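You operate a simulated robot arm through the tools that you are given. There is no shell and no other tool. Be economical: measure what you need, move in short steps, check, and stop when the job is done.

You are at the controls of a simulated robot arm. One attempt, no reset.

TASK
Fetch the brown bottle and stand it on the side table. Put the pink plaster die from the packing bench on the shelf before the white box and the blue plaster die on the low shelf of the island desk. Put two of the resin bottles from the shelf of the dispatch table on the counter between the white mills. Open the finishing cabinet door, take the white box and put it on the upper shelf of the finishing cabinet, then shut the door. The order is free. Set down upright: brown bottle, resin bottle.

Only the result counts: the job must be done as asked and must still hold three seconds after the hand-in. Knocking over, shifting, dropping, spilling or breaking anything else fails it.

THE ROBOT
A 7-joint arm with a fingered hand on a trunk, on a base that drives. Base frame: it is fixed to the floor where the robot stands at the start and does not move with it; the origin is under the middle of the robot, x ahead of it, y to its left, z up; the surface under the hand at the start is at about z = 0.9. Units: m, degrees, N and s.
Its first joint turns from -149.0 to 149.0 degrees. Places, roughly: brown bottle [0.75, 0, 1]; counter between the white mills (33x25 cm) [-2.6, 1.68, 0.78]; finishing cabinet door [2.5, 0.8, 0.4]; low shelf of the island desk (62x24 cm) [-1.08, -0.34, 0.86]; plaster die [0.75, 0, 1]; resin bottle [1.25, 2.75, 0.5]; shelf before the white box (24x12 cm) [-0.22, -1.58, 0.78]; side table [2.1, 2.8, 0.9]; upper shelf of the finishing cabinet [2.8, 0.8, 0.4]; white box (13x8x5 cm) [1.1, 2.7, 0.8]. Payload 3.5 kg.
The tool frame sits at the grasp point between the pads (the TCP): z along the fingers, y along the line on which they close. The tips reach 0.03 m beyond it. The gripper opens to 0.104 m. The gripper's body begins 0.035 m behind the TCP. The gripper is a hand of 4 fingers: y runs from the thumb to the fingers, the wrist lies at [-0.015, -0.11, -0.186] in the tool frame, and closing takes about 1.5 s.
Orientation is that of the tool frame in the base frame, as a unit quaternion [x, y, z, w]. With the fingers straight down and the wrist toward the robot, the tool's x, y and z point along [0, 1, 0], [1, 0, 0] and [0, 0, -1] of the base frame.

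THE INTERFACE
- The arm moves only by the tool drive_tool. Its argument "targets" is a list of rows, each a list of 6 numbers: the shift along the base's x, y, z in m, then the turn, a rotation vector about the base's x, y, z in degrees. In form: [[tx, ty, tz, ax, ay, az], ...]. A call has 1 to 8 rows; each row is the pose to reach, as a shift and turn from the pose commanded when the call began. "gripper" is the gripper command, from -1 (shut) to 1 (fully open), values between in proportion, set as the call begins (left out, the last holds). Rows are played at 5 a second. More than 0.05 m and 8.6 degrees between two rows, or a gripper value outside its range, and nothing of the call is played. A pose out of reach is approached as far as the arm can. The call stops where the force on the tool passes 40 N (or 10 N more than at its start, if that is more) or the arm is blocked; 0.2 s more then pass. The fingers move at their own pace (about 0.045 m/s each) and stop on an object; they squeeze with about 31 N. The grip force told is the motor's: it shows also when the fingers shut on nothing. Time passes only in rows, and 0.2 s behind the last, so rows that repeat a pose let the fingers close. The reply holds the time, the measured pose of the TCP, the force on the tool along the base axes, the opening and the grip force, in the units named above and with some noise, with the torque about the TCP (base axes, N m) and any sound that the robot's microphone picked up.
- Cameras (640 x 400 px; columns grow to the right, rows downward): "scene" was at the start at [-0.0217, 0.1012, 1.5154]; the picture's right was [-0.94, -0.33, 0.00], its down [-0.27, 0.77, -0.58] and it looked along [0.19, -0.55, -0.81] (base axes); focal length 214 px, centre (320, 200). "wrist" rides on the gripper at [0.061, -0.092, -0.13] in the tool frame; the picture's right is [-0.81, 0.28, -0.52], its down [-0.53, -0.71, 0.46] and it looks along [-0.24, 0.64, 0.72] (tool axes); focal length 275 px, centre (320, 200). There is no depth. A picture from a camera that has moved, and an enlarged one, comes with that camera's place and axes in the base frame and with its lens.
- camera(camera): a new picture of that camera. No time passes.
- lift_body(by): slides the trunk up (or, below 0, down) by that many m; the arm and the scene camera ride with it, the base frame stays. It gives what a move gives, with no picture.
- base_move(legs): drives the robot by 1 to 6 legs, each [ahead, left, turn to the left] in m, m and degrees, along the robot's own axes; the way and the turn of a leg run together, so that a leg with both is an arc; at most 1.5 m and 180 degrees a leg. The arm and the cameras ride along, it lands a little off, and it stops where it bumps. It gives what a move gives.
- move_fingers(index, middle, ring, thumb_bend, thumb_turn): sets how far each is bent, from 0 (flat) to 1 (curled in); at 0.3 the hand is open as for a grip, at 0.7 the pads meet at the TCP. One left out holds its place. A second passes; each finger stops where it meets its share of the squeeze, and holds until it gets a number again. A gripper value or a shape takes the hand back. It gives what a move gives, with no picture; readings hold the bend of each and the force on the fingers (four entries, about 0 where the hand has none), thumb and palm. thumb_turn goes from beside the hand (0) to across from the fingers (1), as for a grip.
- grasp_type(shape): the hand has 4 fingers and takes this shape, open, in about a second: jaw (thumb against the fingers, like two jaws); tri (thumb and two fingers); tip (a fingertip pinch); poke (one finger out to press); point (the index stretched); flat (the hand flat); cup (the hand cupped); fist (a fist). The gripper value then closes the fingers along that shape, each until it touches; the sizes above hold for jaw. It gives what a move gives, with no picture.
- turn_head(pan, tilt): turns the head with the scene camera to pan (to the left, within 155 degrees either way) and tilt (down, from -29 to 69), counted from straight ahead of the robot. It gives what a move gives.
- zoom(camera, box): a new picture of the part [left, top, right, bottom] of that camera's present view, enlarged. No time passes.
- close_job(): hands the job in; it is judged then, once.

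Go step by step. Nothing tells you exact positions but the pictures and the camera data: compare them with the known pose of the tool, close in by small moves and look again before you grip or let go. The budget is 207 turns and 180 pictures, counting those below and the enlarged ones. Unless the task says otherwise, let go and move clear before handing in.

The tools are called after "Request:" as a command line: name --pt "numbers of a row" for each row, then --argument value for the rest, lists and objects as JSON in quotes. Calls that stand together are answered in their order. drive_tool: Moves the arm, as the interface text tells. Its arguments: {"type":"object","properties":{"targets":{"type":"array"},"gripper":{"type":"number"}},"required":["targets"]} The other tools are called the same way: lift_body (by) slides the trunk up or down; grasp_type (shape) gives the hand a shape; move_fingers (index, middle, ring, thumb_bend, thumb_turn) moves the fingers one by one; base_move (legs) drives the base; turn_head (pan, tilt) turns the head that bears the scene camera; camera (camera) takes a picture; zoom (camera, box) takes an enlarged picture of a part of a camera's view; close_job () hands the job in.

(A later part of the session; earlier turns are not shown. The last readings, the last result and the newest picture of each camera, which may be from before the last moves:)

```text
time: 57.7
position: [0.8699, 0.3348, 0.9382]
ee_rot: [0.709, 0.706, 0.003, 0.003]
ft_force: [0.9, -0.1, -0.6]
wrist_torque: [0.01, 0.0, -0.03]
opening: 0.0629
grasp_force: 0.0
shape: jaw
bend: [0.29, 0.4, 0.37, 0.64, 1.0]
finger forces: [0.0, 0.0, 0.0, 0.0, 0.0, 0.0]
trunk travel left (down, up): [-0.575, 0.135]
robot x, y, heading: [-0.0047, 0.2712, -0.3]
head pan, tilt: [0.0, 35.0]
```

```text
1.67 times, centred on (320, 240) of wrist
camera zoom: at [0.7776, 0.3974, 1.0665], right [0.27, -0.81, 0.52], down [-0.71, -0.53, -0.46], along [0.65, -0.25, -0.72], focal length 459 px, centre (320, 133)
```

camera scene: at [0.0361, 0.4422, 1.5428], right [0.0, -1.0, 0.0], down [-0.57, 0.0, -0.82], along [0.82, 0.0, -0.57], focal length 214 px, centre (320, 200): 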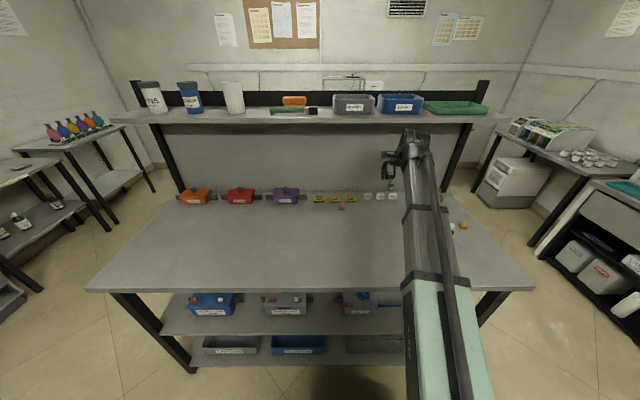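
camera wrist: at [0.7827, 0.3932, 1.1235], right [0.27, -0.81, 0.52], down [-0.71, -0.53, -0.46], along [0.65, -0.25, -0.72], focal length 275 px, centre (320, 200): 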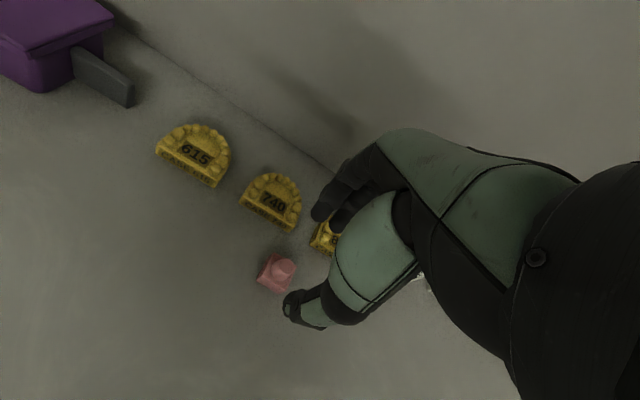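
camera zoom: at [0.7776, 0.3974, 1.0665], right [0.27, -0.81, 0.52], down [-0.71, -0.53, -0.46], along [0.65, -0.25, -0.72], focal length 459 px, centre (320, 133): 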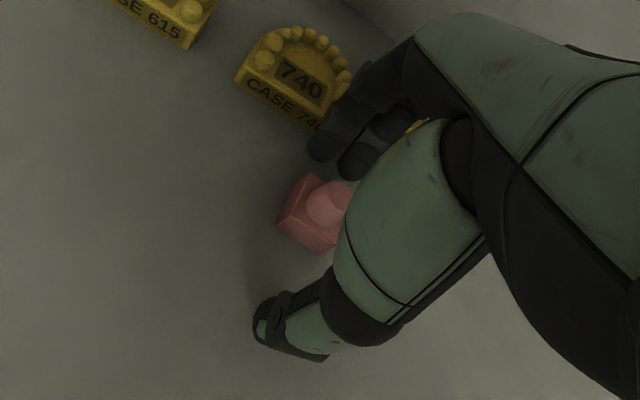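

Fingers straddle the die, clear of rack 740. I close and lift.

Request:
drive_tool --pt "0 0 -0.003 0 0 0" --pt "0 0 -0.003 0 0 0" --pt "0 0 -0.003 0 0 0" --pt "0 0 -0.003 0 0 0" --pt "0 0 -0.003 0 0 0" --pt "0 0 -0.003 0 0 0" --pt "0 0 -0.003 0 0 0" --pt "0 0 -0.003 0 0 0" --gripper -1

Request:
drive_tool --pt "0 0 0.04 0 0 0" --pt "0 0 0.08 0 0 0" --pt "-0.03 0 0.11 0 0 0" --pt "-0.06 0 0.14 0 0 0" --pt "-0.1 0 0.16 0 0 0" --pt "-0.14 0 0.18 0 0 0" --pt "-0.18 0 0.19 0 0 0"

Request:
camera --camera "wrist"

```text
time: 59.5
position: [0.8698, 0.3338, 0.9355]
ee_rot: [0.709, 0.705, 0.003, 0.003]
ft_force: [0.1, 0.0, 0.1]
wrist_torque: [0.02, 0.03, -0.03]
opening: 0.019
grasp_force: 31.1
shape: jaw
bend: [0.73, 0.6, 0.66, 0.75, 1.0]
finger forces: [17.3, 9.5, 0.0, 0.0, 26.9, 0.0]
trunk travel left (down, up): [-0.575, 0.135]
robot x, y, heading: [-0.0075, 0.2701, -0.2]
head pan, tilt: [0.0, 35.0]
```

```text
time: 61.1
position: [0.6889, 0.3341, 1.1258]
ee_rot: [0.709, 0.705, 0.003, 0.003]
ft_force: [0.4, -0.7, -0.7]
wrist_torque: [0.03, 0.0, -0.01]
opening: 0.0188
grasp_force: 30.6
shape: jaw
bend: [0.73, 0.6, 0.66, 0.75, 1.0]
finger forces: [17.4, 9.6, 0.0, 0.0, 27.1, 0.0]
trunk travel left (down, up): [-0.575, 0.135]
robot x, y, heading: [-0.0071, 0.2722, -0.3]
head pan, tilt: [0.0, 35.0]
```

```text
144 pictures are left
camera wrist: at [0.5966, 0.3973, 1.2546], right [0.27, -0.81, 0.52], down [-0.71, -0.53, -0.46], along [0.65, -0.25, -0.72], focal length 275 px, centre (320, 200)
```

wrist: 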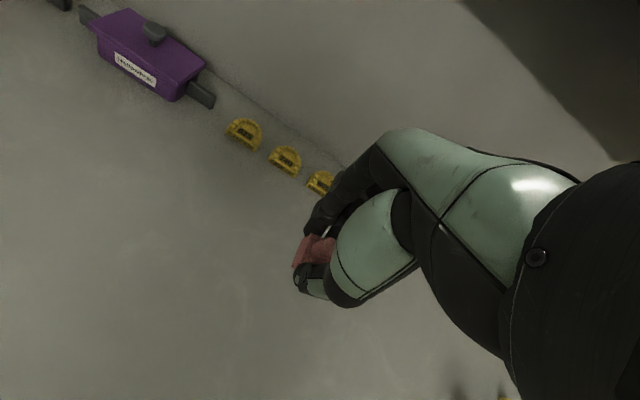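

Pink die held. I drive to the printer counter.

Request:
base_move --legs '[[-0.15, 0, 0], [0, 0, -90], [0.7, -0.1, 0], [0.35, 0, 0]]'

Request:
turn_head --pan 0 --tilt 45

Request:
camera --camera "scene"

Request:
camera --camera "wrist"

```text
time: 71.6
position: [-0.1865, -1.4765, 1.1245]
ee_rot: [1.0, 0.002, 0.0, 0.005]
ft_force: [0.4, 0.4, -0.8]
wrist_torque: [0.01, -0.03, 0.01]
opening: 0.0188
grasp_force: 30.9
shape: jaw
bend: [0.73, 0.6, 0.66, 0.75, 1.0]
finger forces: [17.2, 9.3, 0.0, 0.0, 26.6, 0.1]
trunk travel left (down, up): [-0.575, 0.135]
robot x, y, heading: [-0.2514, -0.7841, -89.7]
head pan, tilt: [0.0, 35.0]
```

```text
time: 72.3
position: [-0.1866, -1.4755, 1.1266]
ee_rot: [1.0, 0.002, 0.0, 0.004]
ft_force: [-0.1, -0.4, -0.6]
wrist_torque: [-0.02, 0.0, -0.02]
opening: 0.0185
grasp_force: 31.1
shape: jaw
bend: [0.73, 0.6, 0.66, 0.75, 1.0]
finger forces: [17.2, 9.3, 0.0, 0.0, 26.7, 0.1]
trunk travel left (down, up): [-0.575, 0.135]
robot x, y, heading: [-0.2568, -0.7815, -89.4]
head pan, tilt: [0.0, 45.0]
```

```text
143 pictures are left
camera scene: at [-0.0852, -0.816, 1.528], right [-1.0, 0.0, 0.0], down [0.0, 0.71, -0.71], along [0.0, -0.71, -0.71], focal length 214 px, centre (320, 200)
```

scene: 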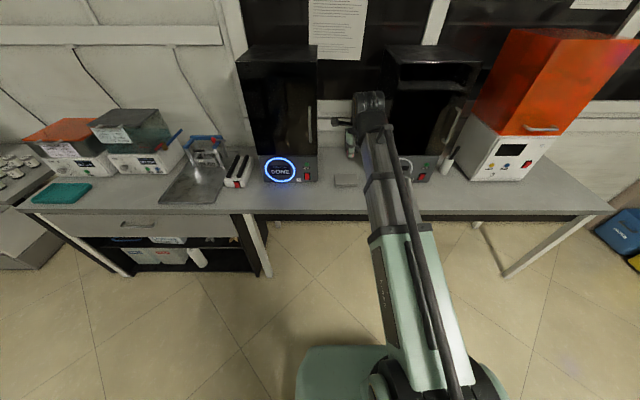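

```text
142 pictures are left
camera wrist: at [-0.1255, -1.3819, 1.2545], right [-0.81, -0.27, 0.52], down [-0.54, 0.71, -0.46], along [-0.24, -0.65, -0.72], focal length 275 px, centre (320, 200)
```

wrist: 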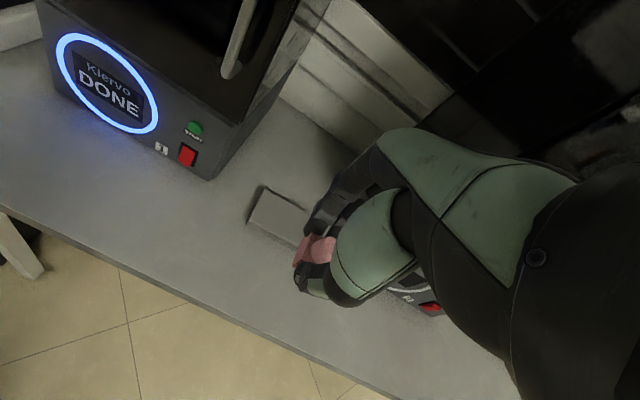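

Counter edge y≈−1.50, slab front ≈−1.665, so the target is (−0.215,−1.58). I move over and lower to near contact.

Request:
drive_tool --pt "-0.01 -0.045 0 0 0 0" --pt "-0.02 -0.09 0 0 0 0" --pt "-0.029 -0.106 -0.04 0 0 0" --pt "-0.029 -0.106 -0.085 0 0 0" --pt "-0.029 -0.106 -0.13 0 0 0" --pt "-0.029 -0.106 -0.175 0 0 0" --pt "-0.029 -0.106 -0.22 0 0 0" --pt "-0.029 -0.106 -0.26 0 0 0"

Request:
camera --camera "wrist"

Request:
zoom --camera "scene" --box '[260, 100, 420, 230]'

```text
time: 74.1
position: [-0.2157, -1.5821, 0.8658]
ee_rot: [1.0, 0.002, 0.0, 0.004]
ft_force: [0.2, -1.0, -0.2]
wrist_torque: [0.01, 0.0, 0.03]
opening: 0.019
grasp_force: 30.5
shape: jaw
bend: [0.73, 0.6, 0.66, 0.75, 1.0]
finger forces: [17.3, 9.4, 0.0, 0.0, 26.8, 0.0]
trunk travel left (down, up): [-0.575, 0.135]
robot x, y, heading: [-0.2573, -0.7826, -89.7]
head pan, tilt: [0.0, 45.0]
```

```text
141 pictures are left
camera wrist: at [-0.1537, -1.4866, 0.9953], right [-0.81, -0.27, 0.52], down [-0.54, 0.71, -0.46], along [-0.24, -0.65, -0.72], focal length 275 px, centre (320, 200)
```

wrist: 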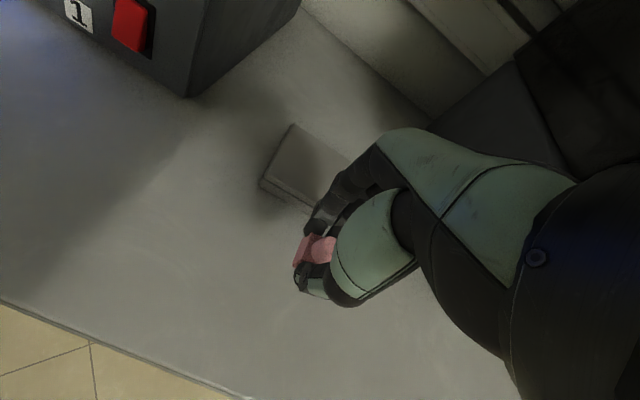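

```text
3.08 times, centred on (340, 165) of scene
camera zoom: at [-0.0852, -0.8161, 1.528], right [-1.0, 0.0, 0.0], down [0.0, 0.71, -0.71], along [0.0, -0.71, -0.71], focal length 660 px, centre (258, 308)
```

zoom: 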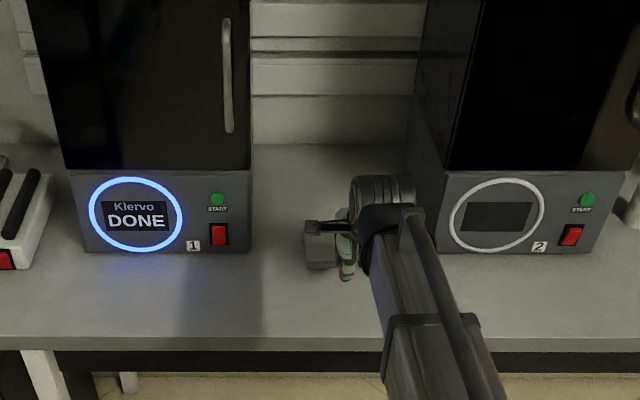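

Request:
drive_tool --pt "0 0 -0.025 0 0 0" --pt "0 0 -0.04 0 0 0" --pt "0 0 -0.046 0 0 0" --pt "0 0 -0.052 0 0 0" --pt "0 0 -0.056 0 0 0" --pt "0 0 -0.06 0 0 0" --pt "0 0 -0.064 0 0 0"

Request:
camera --camera "wrist"

```text
time: 75.6
position: [-0.2157, -1.5814, 0.812]
ee_rot: [1.0, 0.002, 0.001, 0.011]
ft_force: [0.0, 4.0, 27.8]
wrist_torque: [0.04, 0.02, 0.01]
opening: 0.0212
grasp_force: 31.0
shape: jaw
bend: [0.73, 0.6, 0.66, 0.75, 1.0]
finger forces: [19.0, 10.8, 0.0, 0.0, 34.1, 0.1]
trunk travel left (down, up): [-0.575, 0.135]
robot x, y, heading: [-0.2536, -0.7784, -89.6]
head pan, tilt: [0.0, 45.0]
stopped in row 7: the force on the tool passed its limit at 43 N (the readings are from after the stop); the commanded pose is now the measured one
```

```text
139 pictures are left
camera wrist: at [-0.1544, -1.4856, 0.9399], right [-0.81, -0.27, 0.52], down [-0.53, 0.7, -0.47], along [-0.24, -0.66, -0.71], focal length 275 px, centre (320, 200)
```

wrist: 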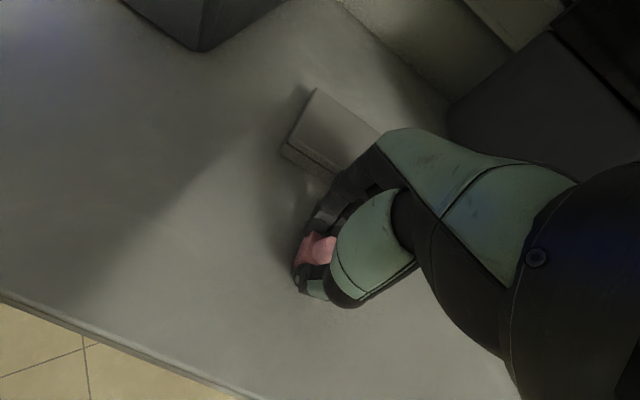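

Contact; release and rise.

Request:
drive_tool --pt "0 0 0.003 0 0 0" --pt "0 0 0.003 0 0 0" --pt "0 0 0.003 0 0 0" --pt "0 0 0.003 0 0 0" --pt "0 0 0.003 0 0 0" --gripper 0.2

Request:
drive_tool --pt "0 0 0.03 0 0 0" --pt "0 0 0.07 0 0 0" --pt "0 0.02 0.11 0 0 0" --pt "0 0.04 0.15 0 0 0" --pt "0 0.06 0.19 0 0 0" --pt "0 0.08 0.23 0 0 0" --pt "0 0.1 0.27 0 0 0" --pt "0 0.1 0.31 0 0 0"

Request:
camera --camera "wrist"

```text
time: 76.8
position: [-0.2158, -1.5819, 0.8111]
ee_rot: [1.0, 0.001, 0.0, 0.008]
ft_force: [-0.2, -0.7, 4.0]
wrist_torque: [0.15, 0.0, -0.02]
opening: 0.0602
grasp_force: 0.0
shape: jaw
bend: [0.29, 0.41, 0.37, 0.67, 1.0]
finger forces: [0.0, 0.1, 0.0, 0.2, 4.3, 0.0]
trunk travel left (down, up): [-0.575, 0.135]
robot x, y, heading: [-0.2531, -0.7834, -89.5]
head pan, tilt: [0.0, 45.0]
```

```text
time: 78.6
position: [-0.217, -1.4824, 1.1217]
ee_rot: [1.0, 0.002, 0.001, 0.007]
ft_force: [0.7, -0.3, 0.5]
wrist_torque: [0.01, -0.01, 0.01]
opening: 0.0619
grasp_force: 0.1
shape: jaw
bend: [0.29, 0.41, 0.37, 0.65, 1.0]
finger forces: [0.0, 0.0, 0.0, 0.1, 0.1, 0.0]
trunk travel left (down, up): [-0.575, 0.135]
robot x, y, heading: [-0.2561, -0.7825, -89.4]
head pan, tilt: [0.0, 45.0]
```

```text
138 pictures are left
camera wrist: at [-0.1549, -1.3877, 1.25], right [-0.81, -0.27, 0.52], down [-0.53, 0.7, -0.47], along [-0.24, -0.66, -0.71], focal length 275 px, centre (320, 200)
```

wrist: 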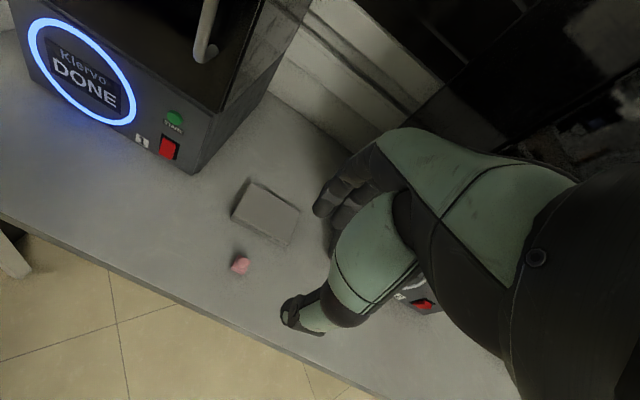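

Pink die placed at (−0.216,−1.585). Next the brown bottle: back to the bench.

Request:
base_move --legs '[[-0.78, 0.1, 0], [0, 0, 90], [0.1, 0, 0]]'

Request:
camera --camera "wrist"

Request:
turn_head --pan 0 --tilt 45

Request:
zoom --camera "scene" --box '[300, 130, 460, 230]'

```text
time: 87.5
position: [0.6427, 0.0616, 1.1206]
ee_rot: [0.71, 0.704, 0.006, 0.004]
ft_force: [-0.1, -0.3, -0.4]
wrist_torque: [-0.02, 0.01, 0.0]
opening: 0.0619
grasp_force: 0.0
shape: jaw
bend: [0.29, 0.41, 0.37, 0.65, 1.0]
finger forces: [0.1, 0.0, 0.0, 0.0, 0.0, 0.0]
trunk travel left (down, up): [-0.575, 0.135]
robot x, y, heading: [-0.0612, 0.0289, -0.6]
head pan, tilt: [0.0, 45.0]
```

```text
137 pictures are left
camera wrist: at [0.5499, 0.1244, 1.249], right [0.26, -0.81, 0.52], down [-0.71, -0.53, -0.47], along [0.65, -0.25, -0.71], focal length 275 px, centre (320, 200)
```

wrist: 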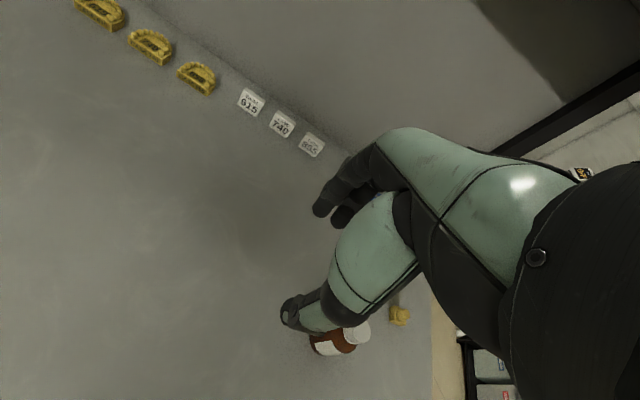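

```text
time: 88.1
position: [0.6416, 0.0608, 1.1213]
ee_rot: [0.71, 0.704, 0.006, 0.004]
ft_force: [0.4, 0.0, 0.7]
wrist_torque: [0.02, -0.01, -0.02]
opening: 0.0618
grasp_force: 0.1
shape: jaw
bend: [0.29, 0.41, 0.37, 0.65, 1.0]
finger forces: [0.0, 0.0, 0.0, 0.0, 0.0, 0.0]
trunk travel left (down, up): [-0.575, 0.135]
robot x, y, heading: [-0.0623, 0.0301, -0.6]
head pan, tilt: [0.0, 45.0]
```

```text
4.00 times, centred on (380, 180) of scene
camera zoom: at [-0.0248, 0.2005, 1.528], right [-0.01, -1.0, 0.0], down [-0.71, 0.01, -0.71], along [0.71, -0.01, -0.71], focal length 858 px, centre (80, 280)
```

zoom: 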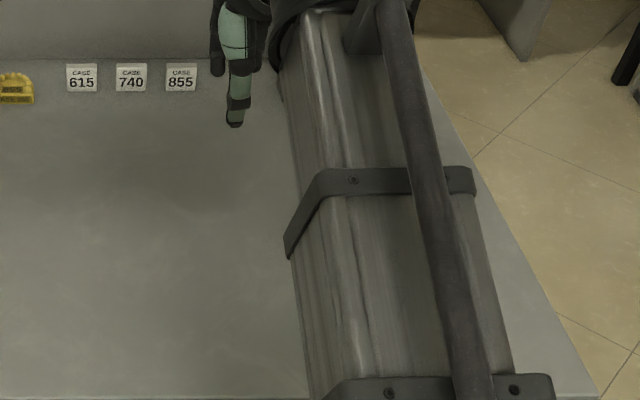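

The bottle is at about (0.665,−0.066), ~8.5 cm tall. I open and move above it.

Request:
drive_tool --pt "0.006 -0.035 0 0 0 0" --pt "0.012 -0.07 0 0 0 0" --pt "0.018 -0.105 0 0 0 0" --pt "0.023 -0.127 -0.03 0 0 0" --pt "0.023 -0.127 -0.06 0 0 0" --gripper 0.8

Request:
camera --camera "wrist"

Request:
turn_head --pan 10 --tilt 45

Request:
zoom --camera "scene" --box '[340, 120, 500, 220]'

```text
time: 89.3
position: [0.6658, -0.0664, 1.0613]
ee_rot: [0.71, 0.704, 0.007, 0.005]
ft_force: [0.4, -0.8, 1.0]
wrist_torque: [0.0, 0.03, 0.01]
opening: 0.0935
grasp_force: 0.2
shape: jaw
bend: [0.29, 0.32, 0.3, 0.35, 0.98]
finger forces: [0.0, 0.1, 0.1, 0.1, 0.0, 0.0]
trunk travel left (down, up): [-0.575, 0.135]
robot x, y, heading: [-0.0583, 0.0301, -0.4]
head pan, tilt: [0.0, 45.0]
```

```text
135 pictures are left
camera wrist: at [0.5725, -0.0026, 1.188], right [0.26, -0.81, 0.52], down [-0.71, -0.53, -0.47], along [0.65, -0.25, -0.71], focal length 275 px, centre (320, 200)
```

wrist: 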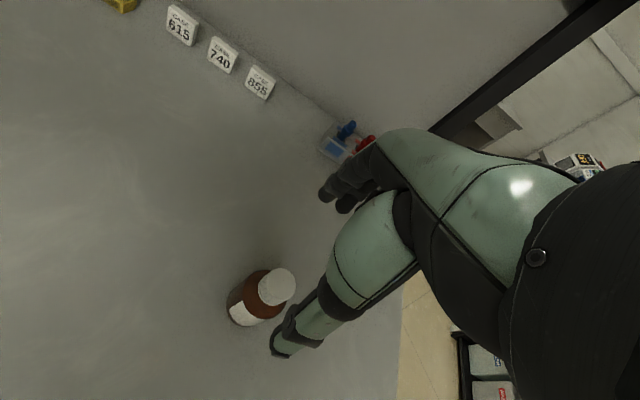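

```text
time: 90.0
position: [0.6644, -0.0651, 1.0599]
ee_rot: [0.71, 0.704, 0.007, 0.007]
ft_force: [0.3, 0.0, -0.5]
wrist_torque: [0.01, 0.0, -0.02]
opening: 0.0935
grasp_force: 0.0
shape: jaw
bend: [0.29, 0.32, 0.3, 0.35, 0.98]
finger forces: [0.0, 0.1, 0.0, 0.1, 0.0, 0.0]
trunk travel left (down, up): [-0.575, 0.135]
robot x, y, heading: [-0.06, 0.0312, -0.4]
head pan, tilt: [10.0, 45.0]
```

```text
4.00 times, centred on (420, 170) of scene
camera zoom: at [-0.026, 0.2146, 1.528], right [0.17, -0.99, 0.0], down [-0.7, -0.12, -0.71], along [0.7, 0.12, -0.71], focal length 858 px, centre (-80, 320)
```

zoom: 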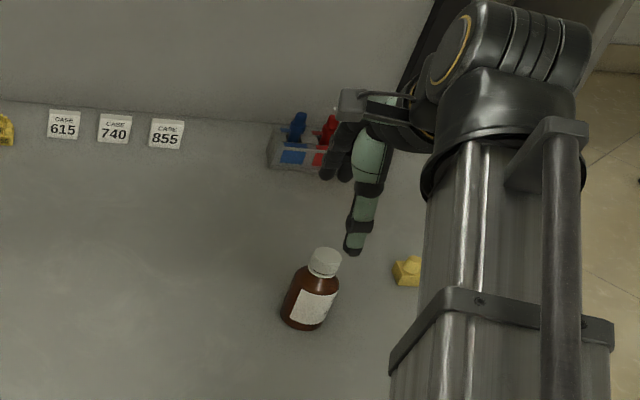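

Bottle centre ≈(0.662,−0.068). I correct the 1° tilt, and descend around it.

Request:
drive_tool --pt "-0.003 -0.003 -0.03 0 1 0" --pt "-0.003 -0.003 -0.06 0 1 0" --pt "-0.003 -0.003 -0.085 0 1 0" --pt "-0.003 -0.003 -0.103 0 1 0"

Request:
camera --camera "wrist"

Request:
zoom --camera "scene" --box '[340, 120, 500, 220]'

```text
time: 91.0
position: [0.6623, -0.0688, 0.9577]
ee_rot: [0.71, 0.704, 0.0, -0.001]
ft_force: [-0.1, 0.2, 0.5]
wrist_torque: [0.02, -0.01, 0.01]
opening: 0.0933
grasp_force: 0.0
shape: jaw
bend: [0.29, 0.32, 0.3, 0.35, 0.98]
finger forces: [0.1, 0.0, 0.0, 0.0, 0.0, 0.0]
trunk travel left (down, up): [-0.575, 0.135]
robot x, y, heading: [-0.0628, 0.0303, -0.4]
head pan, tilt: [10.0, 45.0]
```

```text
133 pictures are left
camera wrist: at [0.5714, -0.0055, 1.0877], right [0.27, -0.81, 0.52], down [-0.72, -0.53, -0.46], along [0.64, -0.25, -0.72], focal length 275 px, centre (320, 200)
```

wrist: 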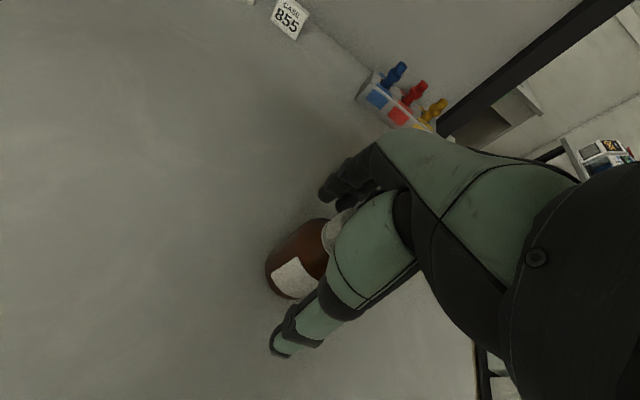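

```text
4.00 times, centred on (420, 170) of scene
camera zoom: at [-0.026, 0.2146, 1.528], right [0.17, -0.99, 0.0], down [-0.7, -0.12, -0.71], along [0.7, 0.12, -0.71], focal length 858 px, centre (-80, 320)
```

zoom: 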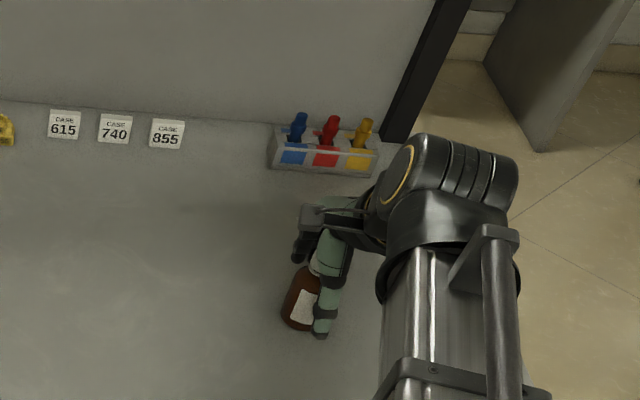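

Bottle is between thumb and fingers. Closing.

Request:
drive_tool --pt "0 0 0 0 0 0" --pt "0 0 0 0 0 0" --pt "0 0 0 0 0 0" --pt "0 0 0 0 0 0" --pt "0 0 0 0 0 0" --pt "0 0 0 0 0 0" --pt "0 0 0 0 0 0" --pt "0 0 0 0 0 0" --gripper -1

Request:
drive_tool --pt "0 0 0.03 0 0 0" --pt "0 0 0.07 0 0 0" --pt "0 0 0.11 0 0 0" --pt "0 0 0.15 0 0 0" --pt "0 0 0.18 0 0 0" --pt "0 0 0.21 0 0 0"

Request:
camera --camera "wrist"

Request:
zoom --camera "scene" --box '[340, 80, 500, 180]'

```text
time: 92.8
position: [0.6617, -0.0695, 0.957]
ee_rot: [0.71, 0.705, 0.0, -0.001]
ft_force: [0.0, 0.8, 0.4]
wrist_torque: [-0.04, -0.01, -0.01]
opening: 0.0343
grasp_force: 31.2
shape: jaw
bend: [0.74, 0.53, 0.56, 0.74, 1.0]
finger forces: [17.2, 9.0, 0.1, 0.1, 26.8, 0.0]
trunk travel left (down, up): [-0.575, 0.135]
robot x, y, heading: [-0.0602, 0.0307, -0.5]
head pan, tilt: [10.0, 45.0]
```

```text
time: 94.2
position: [0.6624, -0.0694, 1.1707]
ee_rot: [0.71, 0.704, 0.001, -0.001]
ft_force: [0.0, 0.2, -0.9]
wrist_torque: [-0.04, 0.03, -0.01]
opening: 0.0344
grasp_force: 30.6
shape: jaw
bend: [0.74, 0.53, 0.56, 0.74, 1.0]
finger forces: [17.4, 9.2, 0.0, 0.0, 26.7, 0.1]
trunk travel left (down, up): [-0.575, 0.135]
robot x, y, heading: [-0.0616, 0.0284, -0.2]
head pan, tilt: [10.0, 45.0]
```

```text
131 pictures are left
camera wrist: at [0.5715, -0.0063, 1.3005], right [0.27, -0.81, 0.52], down [-0.72, -0.53, -0.46], along [0.64, -0.25, -0.73], focal length 275 px, centre (320, 200)
```

wrist: 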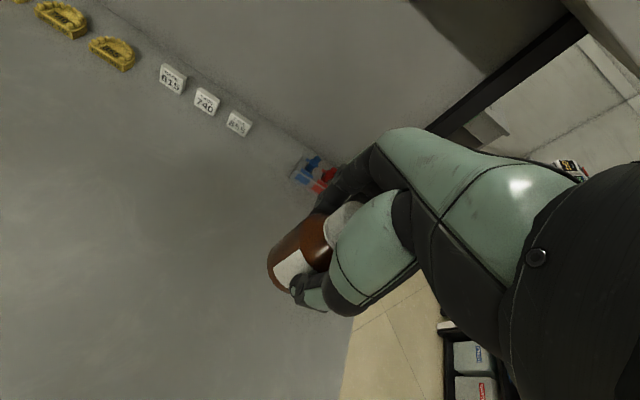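

```text
4.00 times, centred on (420, 130) of scene
camera zoom: at [-0.026, 0.2146, 1.528], right [0.17, -0.99, 0.0], down [-0.7, -0.12, -0.71], along [0.7, 0.12, -0.71], focal length 858 px, centre (-80, 480)
```

zoom: 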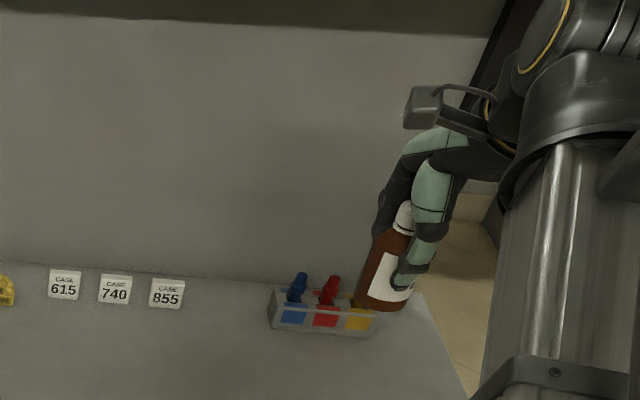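

Bottle held. I drive around the bench's left end toward the tables.

Request:
base_move --legs '[[-0.12, 0, 0], [0, 0, 90], [1.5, 0, 0], [0, -1.2, 0]]'

Request:
turn_head --pan -20 --tilt 35

Request:
camera --camera "scene"

Request:
turn_head --pan -100 --tilt 35

Request:
camera --camera "scene"

```text
time: 112.0
position: [1.1195, 2.2503, 1.1709]
ee_rot: [0.011, 1.0, -0.001, -0.001]
ft_force: [0.3, 0.8, -1.0]
wrist_torque: [0.04, 0.0, 0.0]
opening: 0.0339
grasp_force: 31.2
shape: jaw
bend: [0.74, 0.53, 0.56, 0.75, 1.0]
finger forces: [17.2, 9.3, 0.0, 0.1, 26.3, 0.0]
trunk travel left (down, up): [-0.575, 0.135]
robot x, y, heading: [1.0065, 1.5246, 89.1]
head pan, tilt: [10.0, 45.0]
```

```text
time: 112.9
position: [1.1203, 2.2492, 1.1701]
ee_rot: [0.011, 1.0, 0.0, -0.001]
ft_force: [0.2, 0.3, -1.6]
wrist_torque: [-0.02, 0.02, 0.0]
opening: 0.034
grasp_force: 31.1
shape: jaw
bend: [0.74, 0.53, 0.56, 0.75, 1.0]
finger forces: [17.2, 9.3, 0.0, 0.1, 26.2, 0.0]
trunk travel left (down, up): [-0.575, 0.135]
robot x, y, heading: [1.0111, 1.5253, 88.4]
head pan, tilt: [-20.0, 35.0]
```

```text
129 pictures are left
camera scene: at [0.8702, 1.5674, 1.5428], right [0.93, -0.36, 0.0], down [-0.21, -0.54, -0.82], along [0.3, 0.76, -0.57], focal length 214 px, centre (320, 200)
```

scene: 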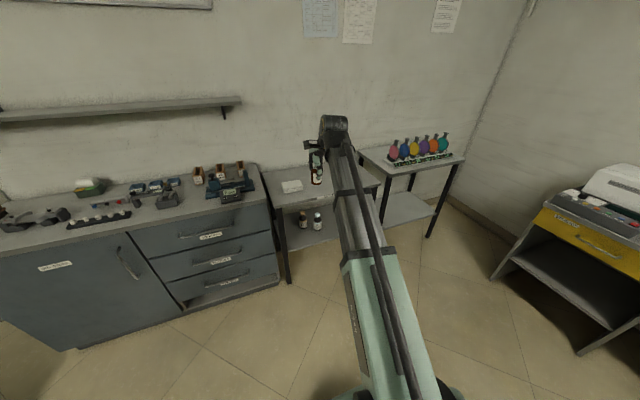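

```text
time: 114.5
position: [1.1202, 2.25, 1.1701]
ee_rot: [0.012, 1.0, -0.001, 0.0]
ft_force: [-0.1, -0.9, -1.6]
wrist_torque: [-0.01, 0.03, 0.0]
opening: 0.0338
grasp_force: 30.3
shape: jaw
bend: [0.74, 0.53, 0.56, 0.75, 1.0]
finger forces: [17.2, 9.3, 0.0, 0.0, 26.2, 0.0]
trunk travel left (down, up): [-0.575, 0.135]
robot x, y, heading: [1.0087, 1.5282, 88.6]
head pan, tilt: [-100.0, 35.0]
```

```text
128 pictures are left
camera scene: at [0.9248, 1.4683, 1.5428], right [-0.19, -0.98, 0.0], down [-0.56, 0.11, -0.82], along [0.8, -0.16, -0.57], focal length 214 px, centre (320, 200)
```

scene: 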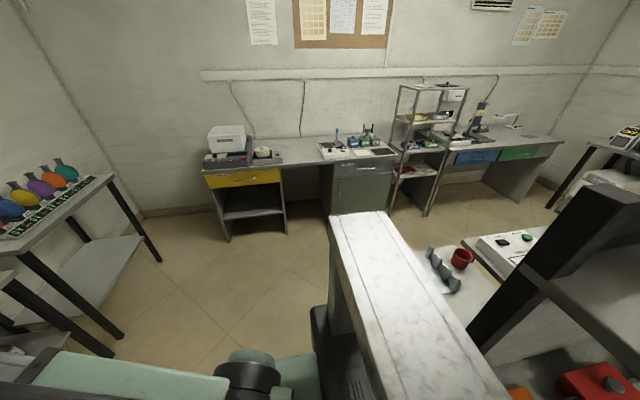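

The way is clear. I strafe right to the side table and look.

Request:
base_move --legs '[[0, -0.9, 1.4]]'

Request:
turn_head --pan 5 --tilt 40

Request:
camera --camera "scene"

Request:
camera --camera "wrist"

```text
time: 119.2
position: [2.0, 2.2516, 1.1701]
ee_rot: [-0.008, 1.0, -0.001, -0.001]
ft_force: [0.6, -0.6, -1.7]
wrist_torque: [0.01, -0.03, 0.01]
opening: 0.0336
grasp_force: 30.8
shape: jaw
bend: [0.74, 0.53, 0.56, 0.75, 1.0]
finger forces: [17.2, 9.3, 0.1, 0.0, 26.3, 0.0]
trunk travel left (down, up): [-0.575, 0.135]
robot x, y, heading: [1.9194, 1.5251, 91.0]
head pan, tilt: [-100.0, 35.0]
```

```text
time: 121.0
position: [2.0002, 2.2519, 1.1711]
ee_rot: [-0.008, 1.0, -0.001, -0.001]
ft_force: [0.3, 0.3, -0.5]
wrist_torque: [0.02, 0.0, 0.0]
opening: 0.034
grasp_force: 30.8
shape: jaw
bend: [0.74, 0.53, 0.56, 0.75, 1.0]
finger forces: [17.2, 9.3, 0.0, 0.0, 26.3, 0.1]
trunk travel left (down, up): [-0.575, 0.135]
robot x, y, heading: [1.9165, 1.5253, 91.2]
head pan, tilt: [5.0, 40.0]
```

```text
127 pictures are left
camera scene: at [1.7392, 1.562, 1.5353], right [0.99, 0.1, 0.0], down [0.07, -0.64, -0.77], along [-0.08, 0.76, -0.64], focal length 214 px, centre (320, 200)
```

scene: 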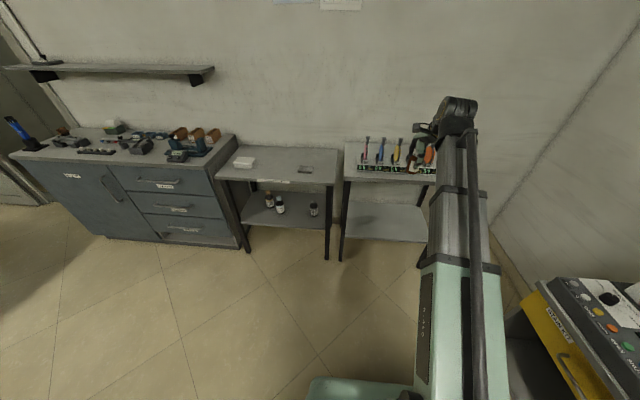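

```text
126 pictures are left
camera wrist: at [1.9415, 2.1603, 1.2999], right [0.81, 0.29, 0.52], down [0.54, -0.71, -0.46], along [0.23, 0.65, -0.73], focal length 275 px, centre (320, 200)
```

wrist: 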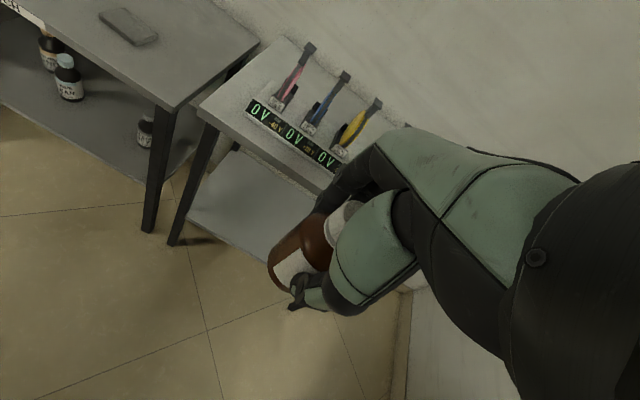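

I need a closer view of free space on the side table.

Request:
zoom --camera "scene" --box '[330, 110, 450, 200]'

Request:
zoom --camera "wrist" --box '[180, 20, 440, 190]'

```text
4.44 times, centred on (390, 155) of scene
camera zoom: at [1.7392, 1.562, 1.5353], right [0.99, 0.1, 0.0], down [0.07, -0.64, -0.77], along [-0.08, 0.76, -0.64], focal length 953 px, centre (9, 400)
```

zoom: 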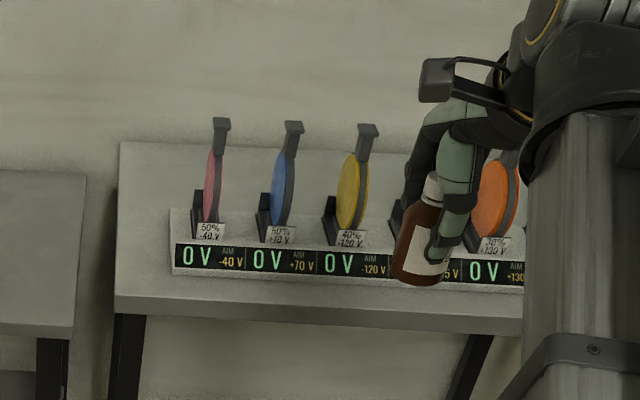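

```text
2.35 times, centred on (310, 105) of wrist
camera zoom: at [1.9415, 2.1603, 1.2999], right [0.81, 0.29, 0.52], down [0.54, -0.71, -0.46], along [0.23, 0.65, -0.73], focal length 648 px, centre (344, 424)
```

zoom: 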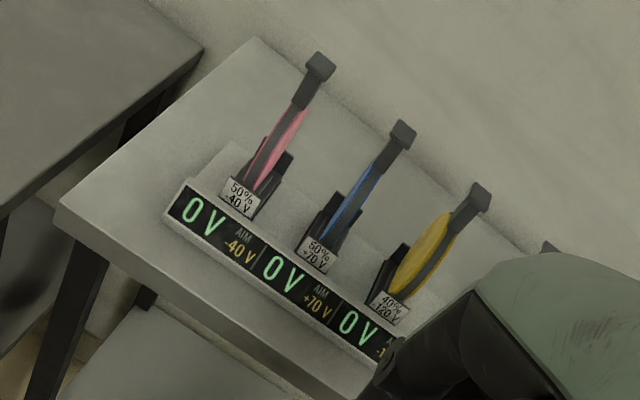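

Free spot: behind the tray at the left-back corner, about (1.82,2.87), table z≈0.88. I'll approach from the left so the forearm stays clear of the paddles: raise the hand, then reposition.

Request:
drive_tool --pt "0 0 0.04 0 0 0" --pt "0 0 0.08 0 0 0" --pt "0 0 0.11 0 0 0"

Request:
base_move --legs '[[0, 0.37, 0], [0.48, 0, 0], [0, 0, -12]]'

Request:
camera --camera "wrist"

Request:
turn_head --pan 0 --tilt 40

Request:
camera --camera "scene"

```text
time: 121.8
position: [2.0002, 2.2517, 1.2805]
ee_rot: [-0.008, 1.0, -0.001, -0.001]
ft_force: [0.3, -0.9, -0.9]
wrist_torque: [-0.04, 0.03, -0.02]
opening: 0.0337
grasp_force: 31.1
shape: jaw
bend: [0.74, 0.53, 0.56, 0.75, 1.0]
finger forces: [17.4, 9.4, 0.0, 0.0, 26.3, 0.0]
trunk travel left (down, up): [-0.575, 0.135]
robot x, y, heading: [1.9174, 1.5264, 91.2]
head pan, tilt: [5.0, 40.0]
```

```text
time: 127.5
position: [1.7648, 2.6985, 1.282]
ee_rot: [0.098, 0.995, -0.001, -0.001]
ft_force: [-0.8, -0.8, -0.7]
wrist_torque: [0.0, 0.01, 0.0]
opening: 0.0339
grasp_force: 31.1
shape: jaw
bend: [0.74, 0.53, 0.56, 0.75, 1.0]
finger forces: [17.2, 9.4, 0.1, 0.1, 26.3, 0.0]
trunk travel left (down, up): [-0.575, 0.135]
robot x, y, heading: [1.5331, 2.0068, 79.0]
head pan, tilt: [5.0, 40.0]
```

```text
123 pictures are left
camera wrist: at [1.6878, 2.621, 1.4101], right [0.85, 0.11, 0.52], down [0.38, -0.8, -0.46], along [0.36, 0.58, -0.73], focal length 275 px, centre (320, 200)
```

wrist: 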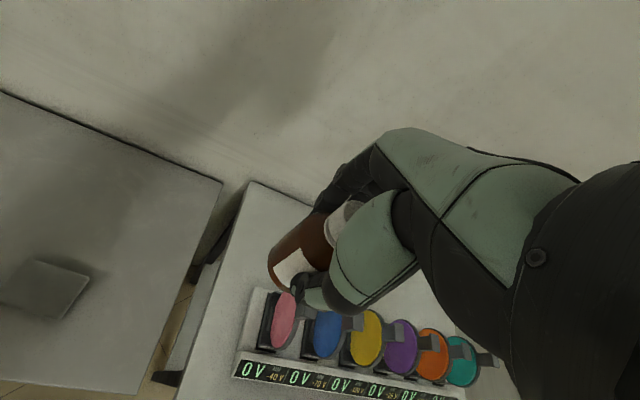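

```text
time: 128.2
position: [1.7655, 2.6977, 1.2798]
ee_rot: [0.098, 0.995, 0.0, -0.001]
ft_force: [-1.1, -0.1, 0.0]
wrist_torque: [0.02, -0.02, 0.0]
opening: 0.0342
grasp_force: 31.5
shape: jaw
bend: [0.74, 0.53, 0.56, 0.75, 1.0]
finger forces: [17.2, 9.3, 0.1, 0.0, 26.3, 0.0]
trunk travel left (down, up): [-0.575, 0.135]
robot x, y, heading: [1.5313, 2.0034, 78.7]
head pan, tilt: [0.0, 40.0]
```

```text
122 pictures are left
camera scene: at [1.373, 2.0767, 1.5353], right [0.98, -0.19, 0.0], down [-0.12, -0.63, -0.77], along [0.15, 0.75, -0.64], focal length 214 px, centre (320, 200)
```

scene: 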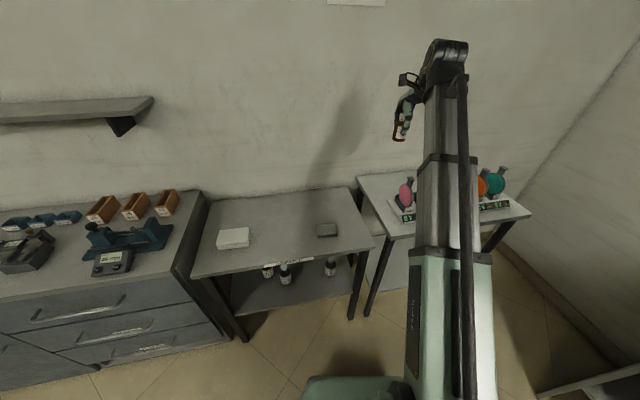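

I move over the spot at height, then start down.

Request:
drive_tool --pt "0.014 0.044 0 0 0 0" --pt "0.028 0.088 0 0 0 0" --pt "0.042 0.132 0 0 0 0" --pt "0.058 0.172 0 0 0 0" --pt "0.06 0.182 -0.04 0 0 0" --pt "0.06 0.182 -0.085 0 0 0" --pt "0.06 0.182 -0.13 0 0 0" --pt "0.06 0.182 -0.175 0 0 0"

Request:
camera --camera "wrist"

Request:
zoom --camera "scene" --box '[340, 80, 520, 240]'

```text
time: 129.9
position: [1.8244, 2.8801, 1.1058]
ee_rot: [0.098, 0.995, 0.001, -0.001]
ft_force: [-0.1, 0.5, -2.0]
wrist_torque: [-0.01, 0.02, 0.02]
opening: 0.0338
grasp_force: 30.9
shape: jaw
bend: [0.74, 0.53, 0.56, 0.75, 1.0]
finger forces: [17.2, 9.6, 0.0, 0.0, 26.2, 0.1]
trunk travel left (down, up): [-0.575, 0.135]
robot x, y, heading: [1.5354, 2.003, 78.8]
head pan, tilt: [0.0, 40.0]
```

```text
121 pictures are left
camera wrist: at [1.7466, 2.8036, 1.2345], right [0.85, 0.11, 0.52], down [0.38, -0.8, -0.46], along [0.36, 0.58, -0.73], focal length 275 px, centre (320, 200)
```

wrist: 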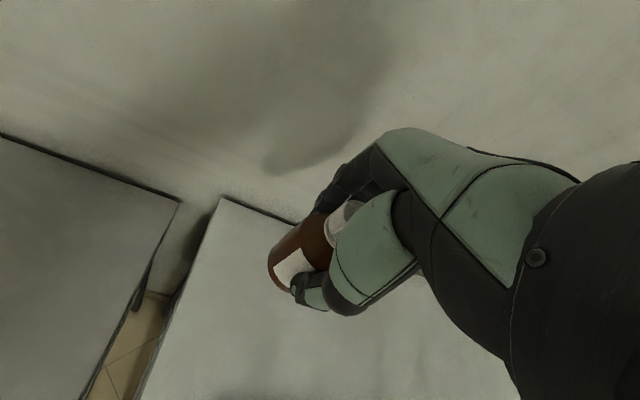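

```text
2.50 times, centred on (430, 160) of scene
camera zoom: at [1.3731, 2.0769, 1.5353], right [0.98, -0.19, 0.0], down [-0.12, -0.63, -0.77], along [0.15, 0.75, -0.64], focal length 536 px, centre (45, 300)
```

zoom: 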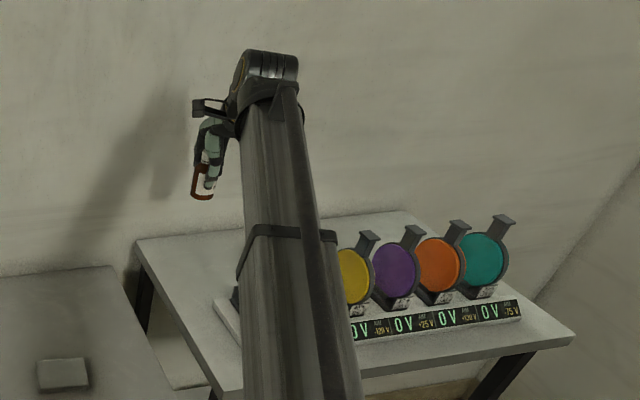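

Request:
drive_tool --pt "0 0 -0.04 0 0 0" --pt "0 0 -0.08 0 0 0" --pt "0 0 -0.115 0 0 0" --pt "0 0 -0.145 0 0 0"

Request:
camera --camera "wrist"

Request:
zoom --camera "scene" --box '[340, 80, 520, 240]'

```text
time: 130.9
position: [1.8235, 2.8827, 0.9589]
ee_rot: [0.098, 0.995, -0.001, -0.001]
ft_force: [-0.9, 0.5, -1.8]
wrist_torque: [0.02, -0.02, -0.01]
opening: 0.0337
grasp_force: 30.7
shape: jaw
bend: [0.74, 0.53, 0.56, 0.75, 1.0]
finger forces: [17.4, 9.6, 0.1, 0.0, 26.4, 0.1]
trunk travel left (down, up): [-0.575, 0.135]
robot x, y, heading: [1.533, 2.0042, 78.8]
head pan, tilt: [0.0, 40.0]
```

```text
119 pictures are left
camera wrist: at [1.7466, 2.8048, 1.0886], right [0.85, 0.11, 0.52], down [0.38, -0.8, -0.45], along [0.36, 0.58, -0.73], focal length 275 px, centre (320, 200)
```

wrist: 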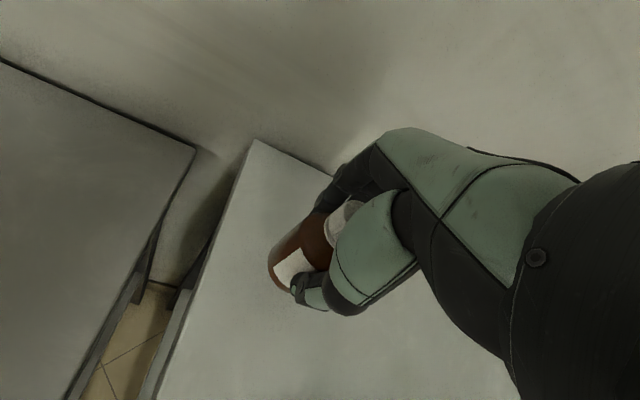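

```text
2.50 times, centred on (430, 160) of scene
camera zoom: at [1.3731, 2.0769, 1.5353], right [0.98, -0.19, 0.0], down [-0.12, -0.63, -0.77], along [0.15, 0.75, -0.64], focal length 536 px, centre (45, 300)
```

zoom: 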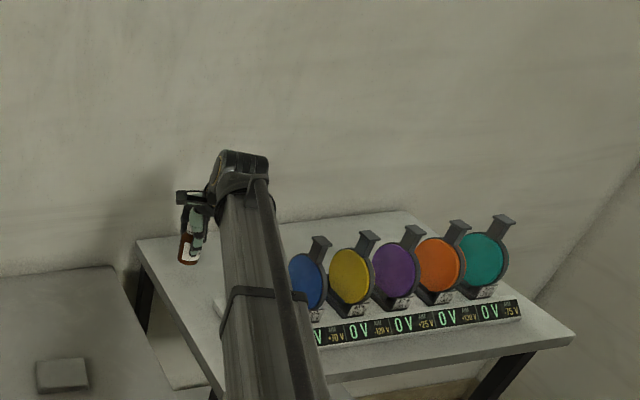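

Request:
drive_tool --pt "0 0 -0.01 0 0 0" --pt "0 0 -0.014 0 0 0" --pt "0 0 -0.018 0 0 0" --pt "0 0 -0.021 0 0 0" --pt "0 0 -0.024 0 0 0" --pt "0 0 -0.027 0 0 0"

Request:
zoom --camera "scene" --box '[370, 120, 450, 190]'

```text
time: 132.3
position: [1.8258, 2.8801, 0.9337]
ee_rot: [0.097, 0.995, -0.001, 0.0]
ft_force: [0.8, 0.0, -1.2]
wrist_torque: [0.04, -0.03, 0.01]
opening: 0.0335
grasp_force: 31.2
shape: jaw
bend: [0.74, 0.53, 0.56, 0.75, 1.0]
finger forces: [17.4, 9.6, 0.0, 0.0, 26.3, 0.1]
trunk travel left (down, up): [-0.575, 0.135]
robot x, y, heading: [1.5322, 2.006, 78.9]
head pan, tilt: [0.0, 40.0]
```

```text
5.71 times, centred on (410, 155) of scene
camera zoom: at [1.373, 2.0767, 1.5353], right [0.98, -0.19, 0.0], down [-0.12, -0.63, -0.77], along [0.15, 0.75, -0.64], focal length 1226 px, centre (-194, 457)
```

zoom: 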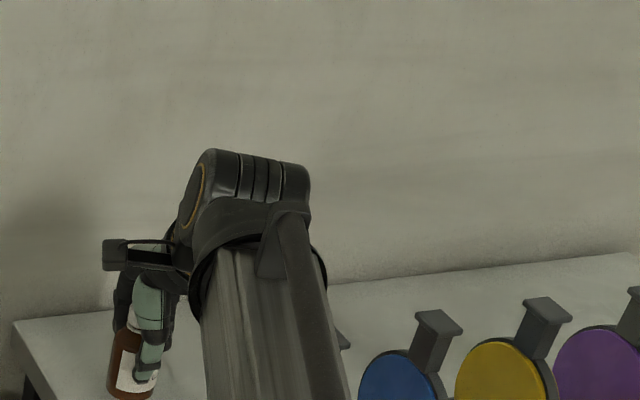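

Request:
drive_tool --pt "0 0 -0.003 0 0 0" --pt "0 0 -0.006 0 0 0" --pt "0 0 -0.009 0 0 0" --pt "0 0 -0.012 0 0 0" --pt "0 0 -0.015 0 0 0" --pt "0 0 -0.018 0 0 0" --pt "0 0 -0.021 0 0 0"

Request:
zoom --camera "scene" --box '[370, 120, 450, 190]'

Request:
camera --camera "wrist"

```text
time: 133.9
position: [1.8254, 2.8788, 0.9162]
ee_rot: [0.098, 0.995, 0.003, -0.001]
ft_force: [1.2, 1.3, 22.4]
wrist_torque: [0.21, -0.03, 0.01]
opening: 0.035
grasp_force: 31.4
shape: jaw
bend: [0.74, 0.52, 0.56, 0.75, 1.0]
finger forces: [19.5, 12.2, 0.1, 0.0, 29.4, 0.0]
trunk travel left (down, up): [-0.575, 0.135]
robot x, y, heading: [1.5325, 2.0079, 78.6]
head pan, tilt: [0.0, 40.0]
```

```text
5.71 times, centred on (410, 155) of scene
camera zoom: at [1.3722, 2.0742, 1.5357], right [0.98, -0.19, 0.0], down [-0.12, -0.63, -0.77], along [0.15, 0.75, -0.64], focal length 1226 px, centre (-194, 457)
```

zoom: 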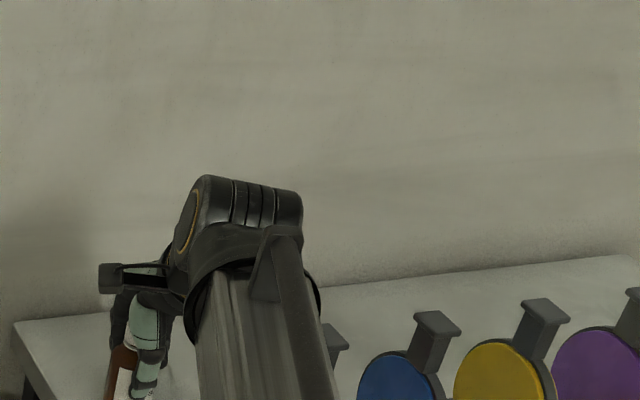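

```text
115 pictures are left
camera wrist: at [1.7479, 2.8014, 1.0454], right [0.85, 0.11, 0.52], down [0.38, -0.8, -0.46], along [0.36, 0.59, -0.72], focal length 275 px, centre (320, 200)
```

wrist: 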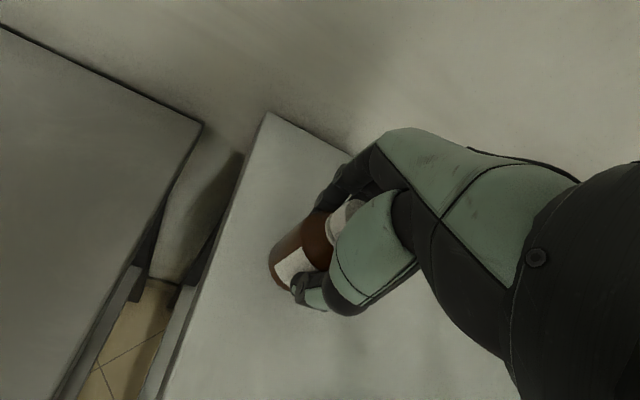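

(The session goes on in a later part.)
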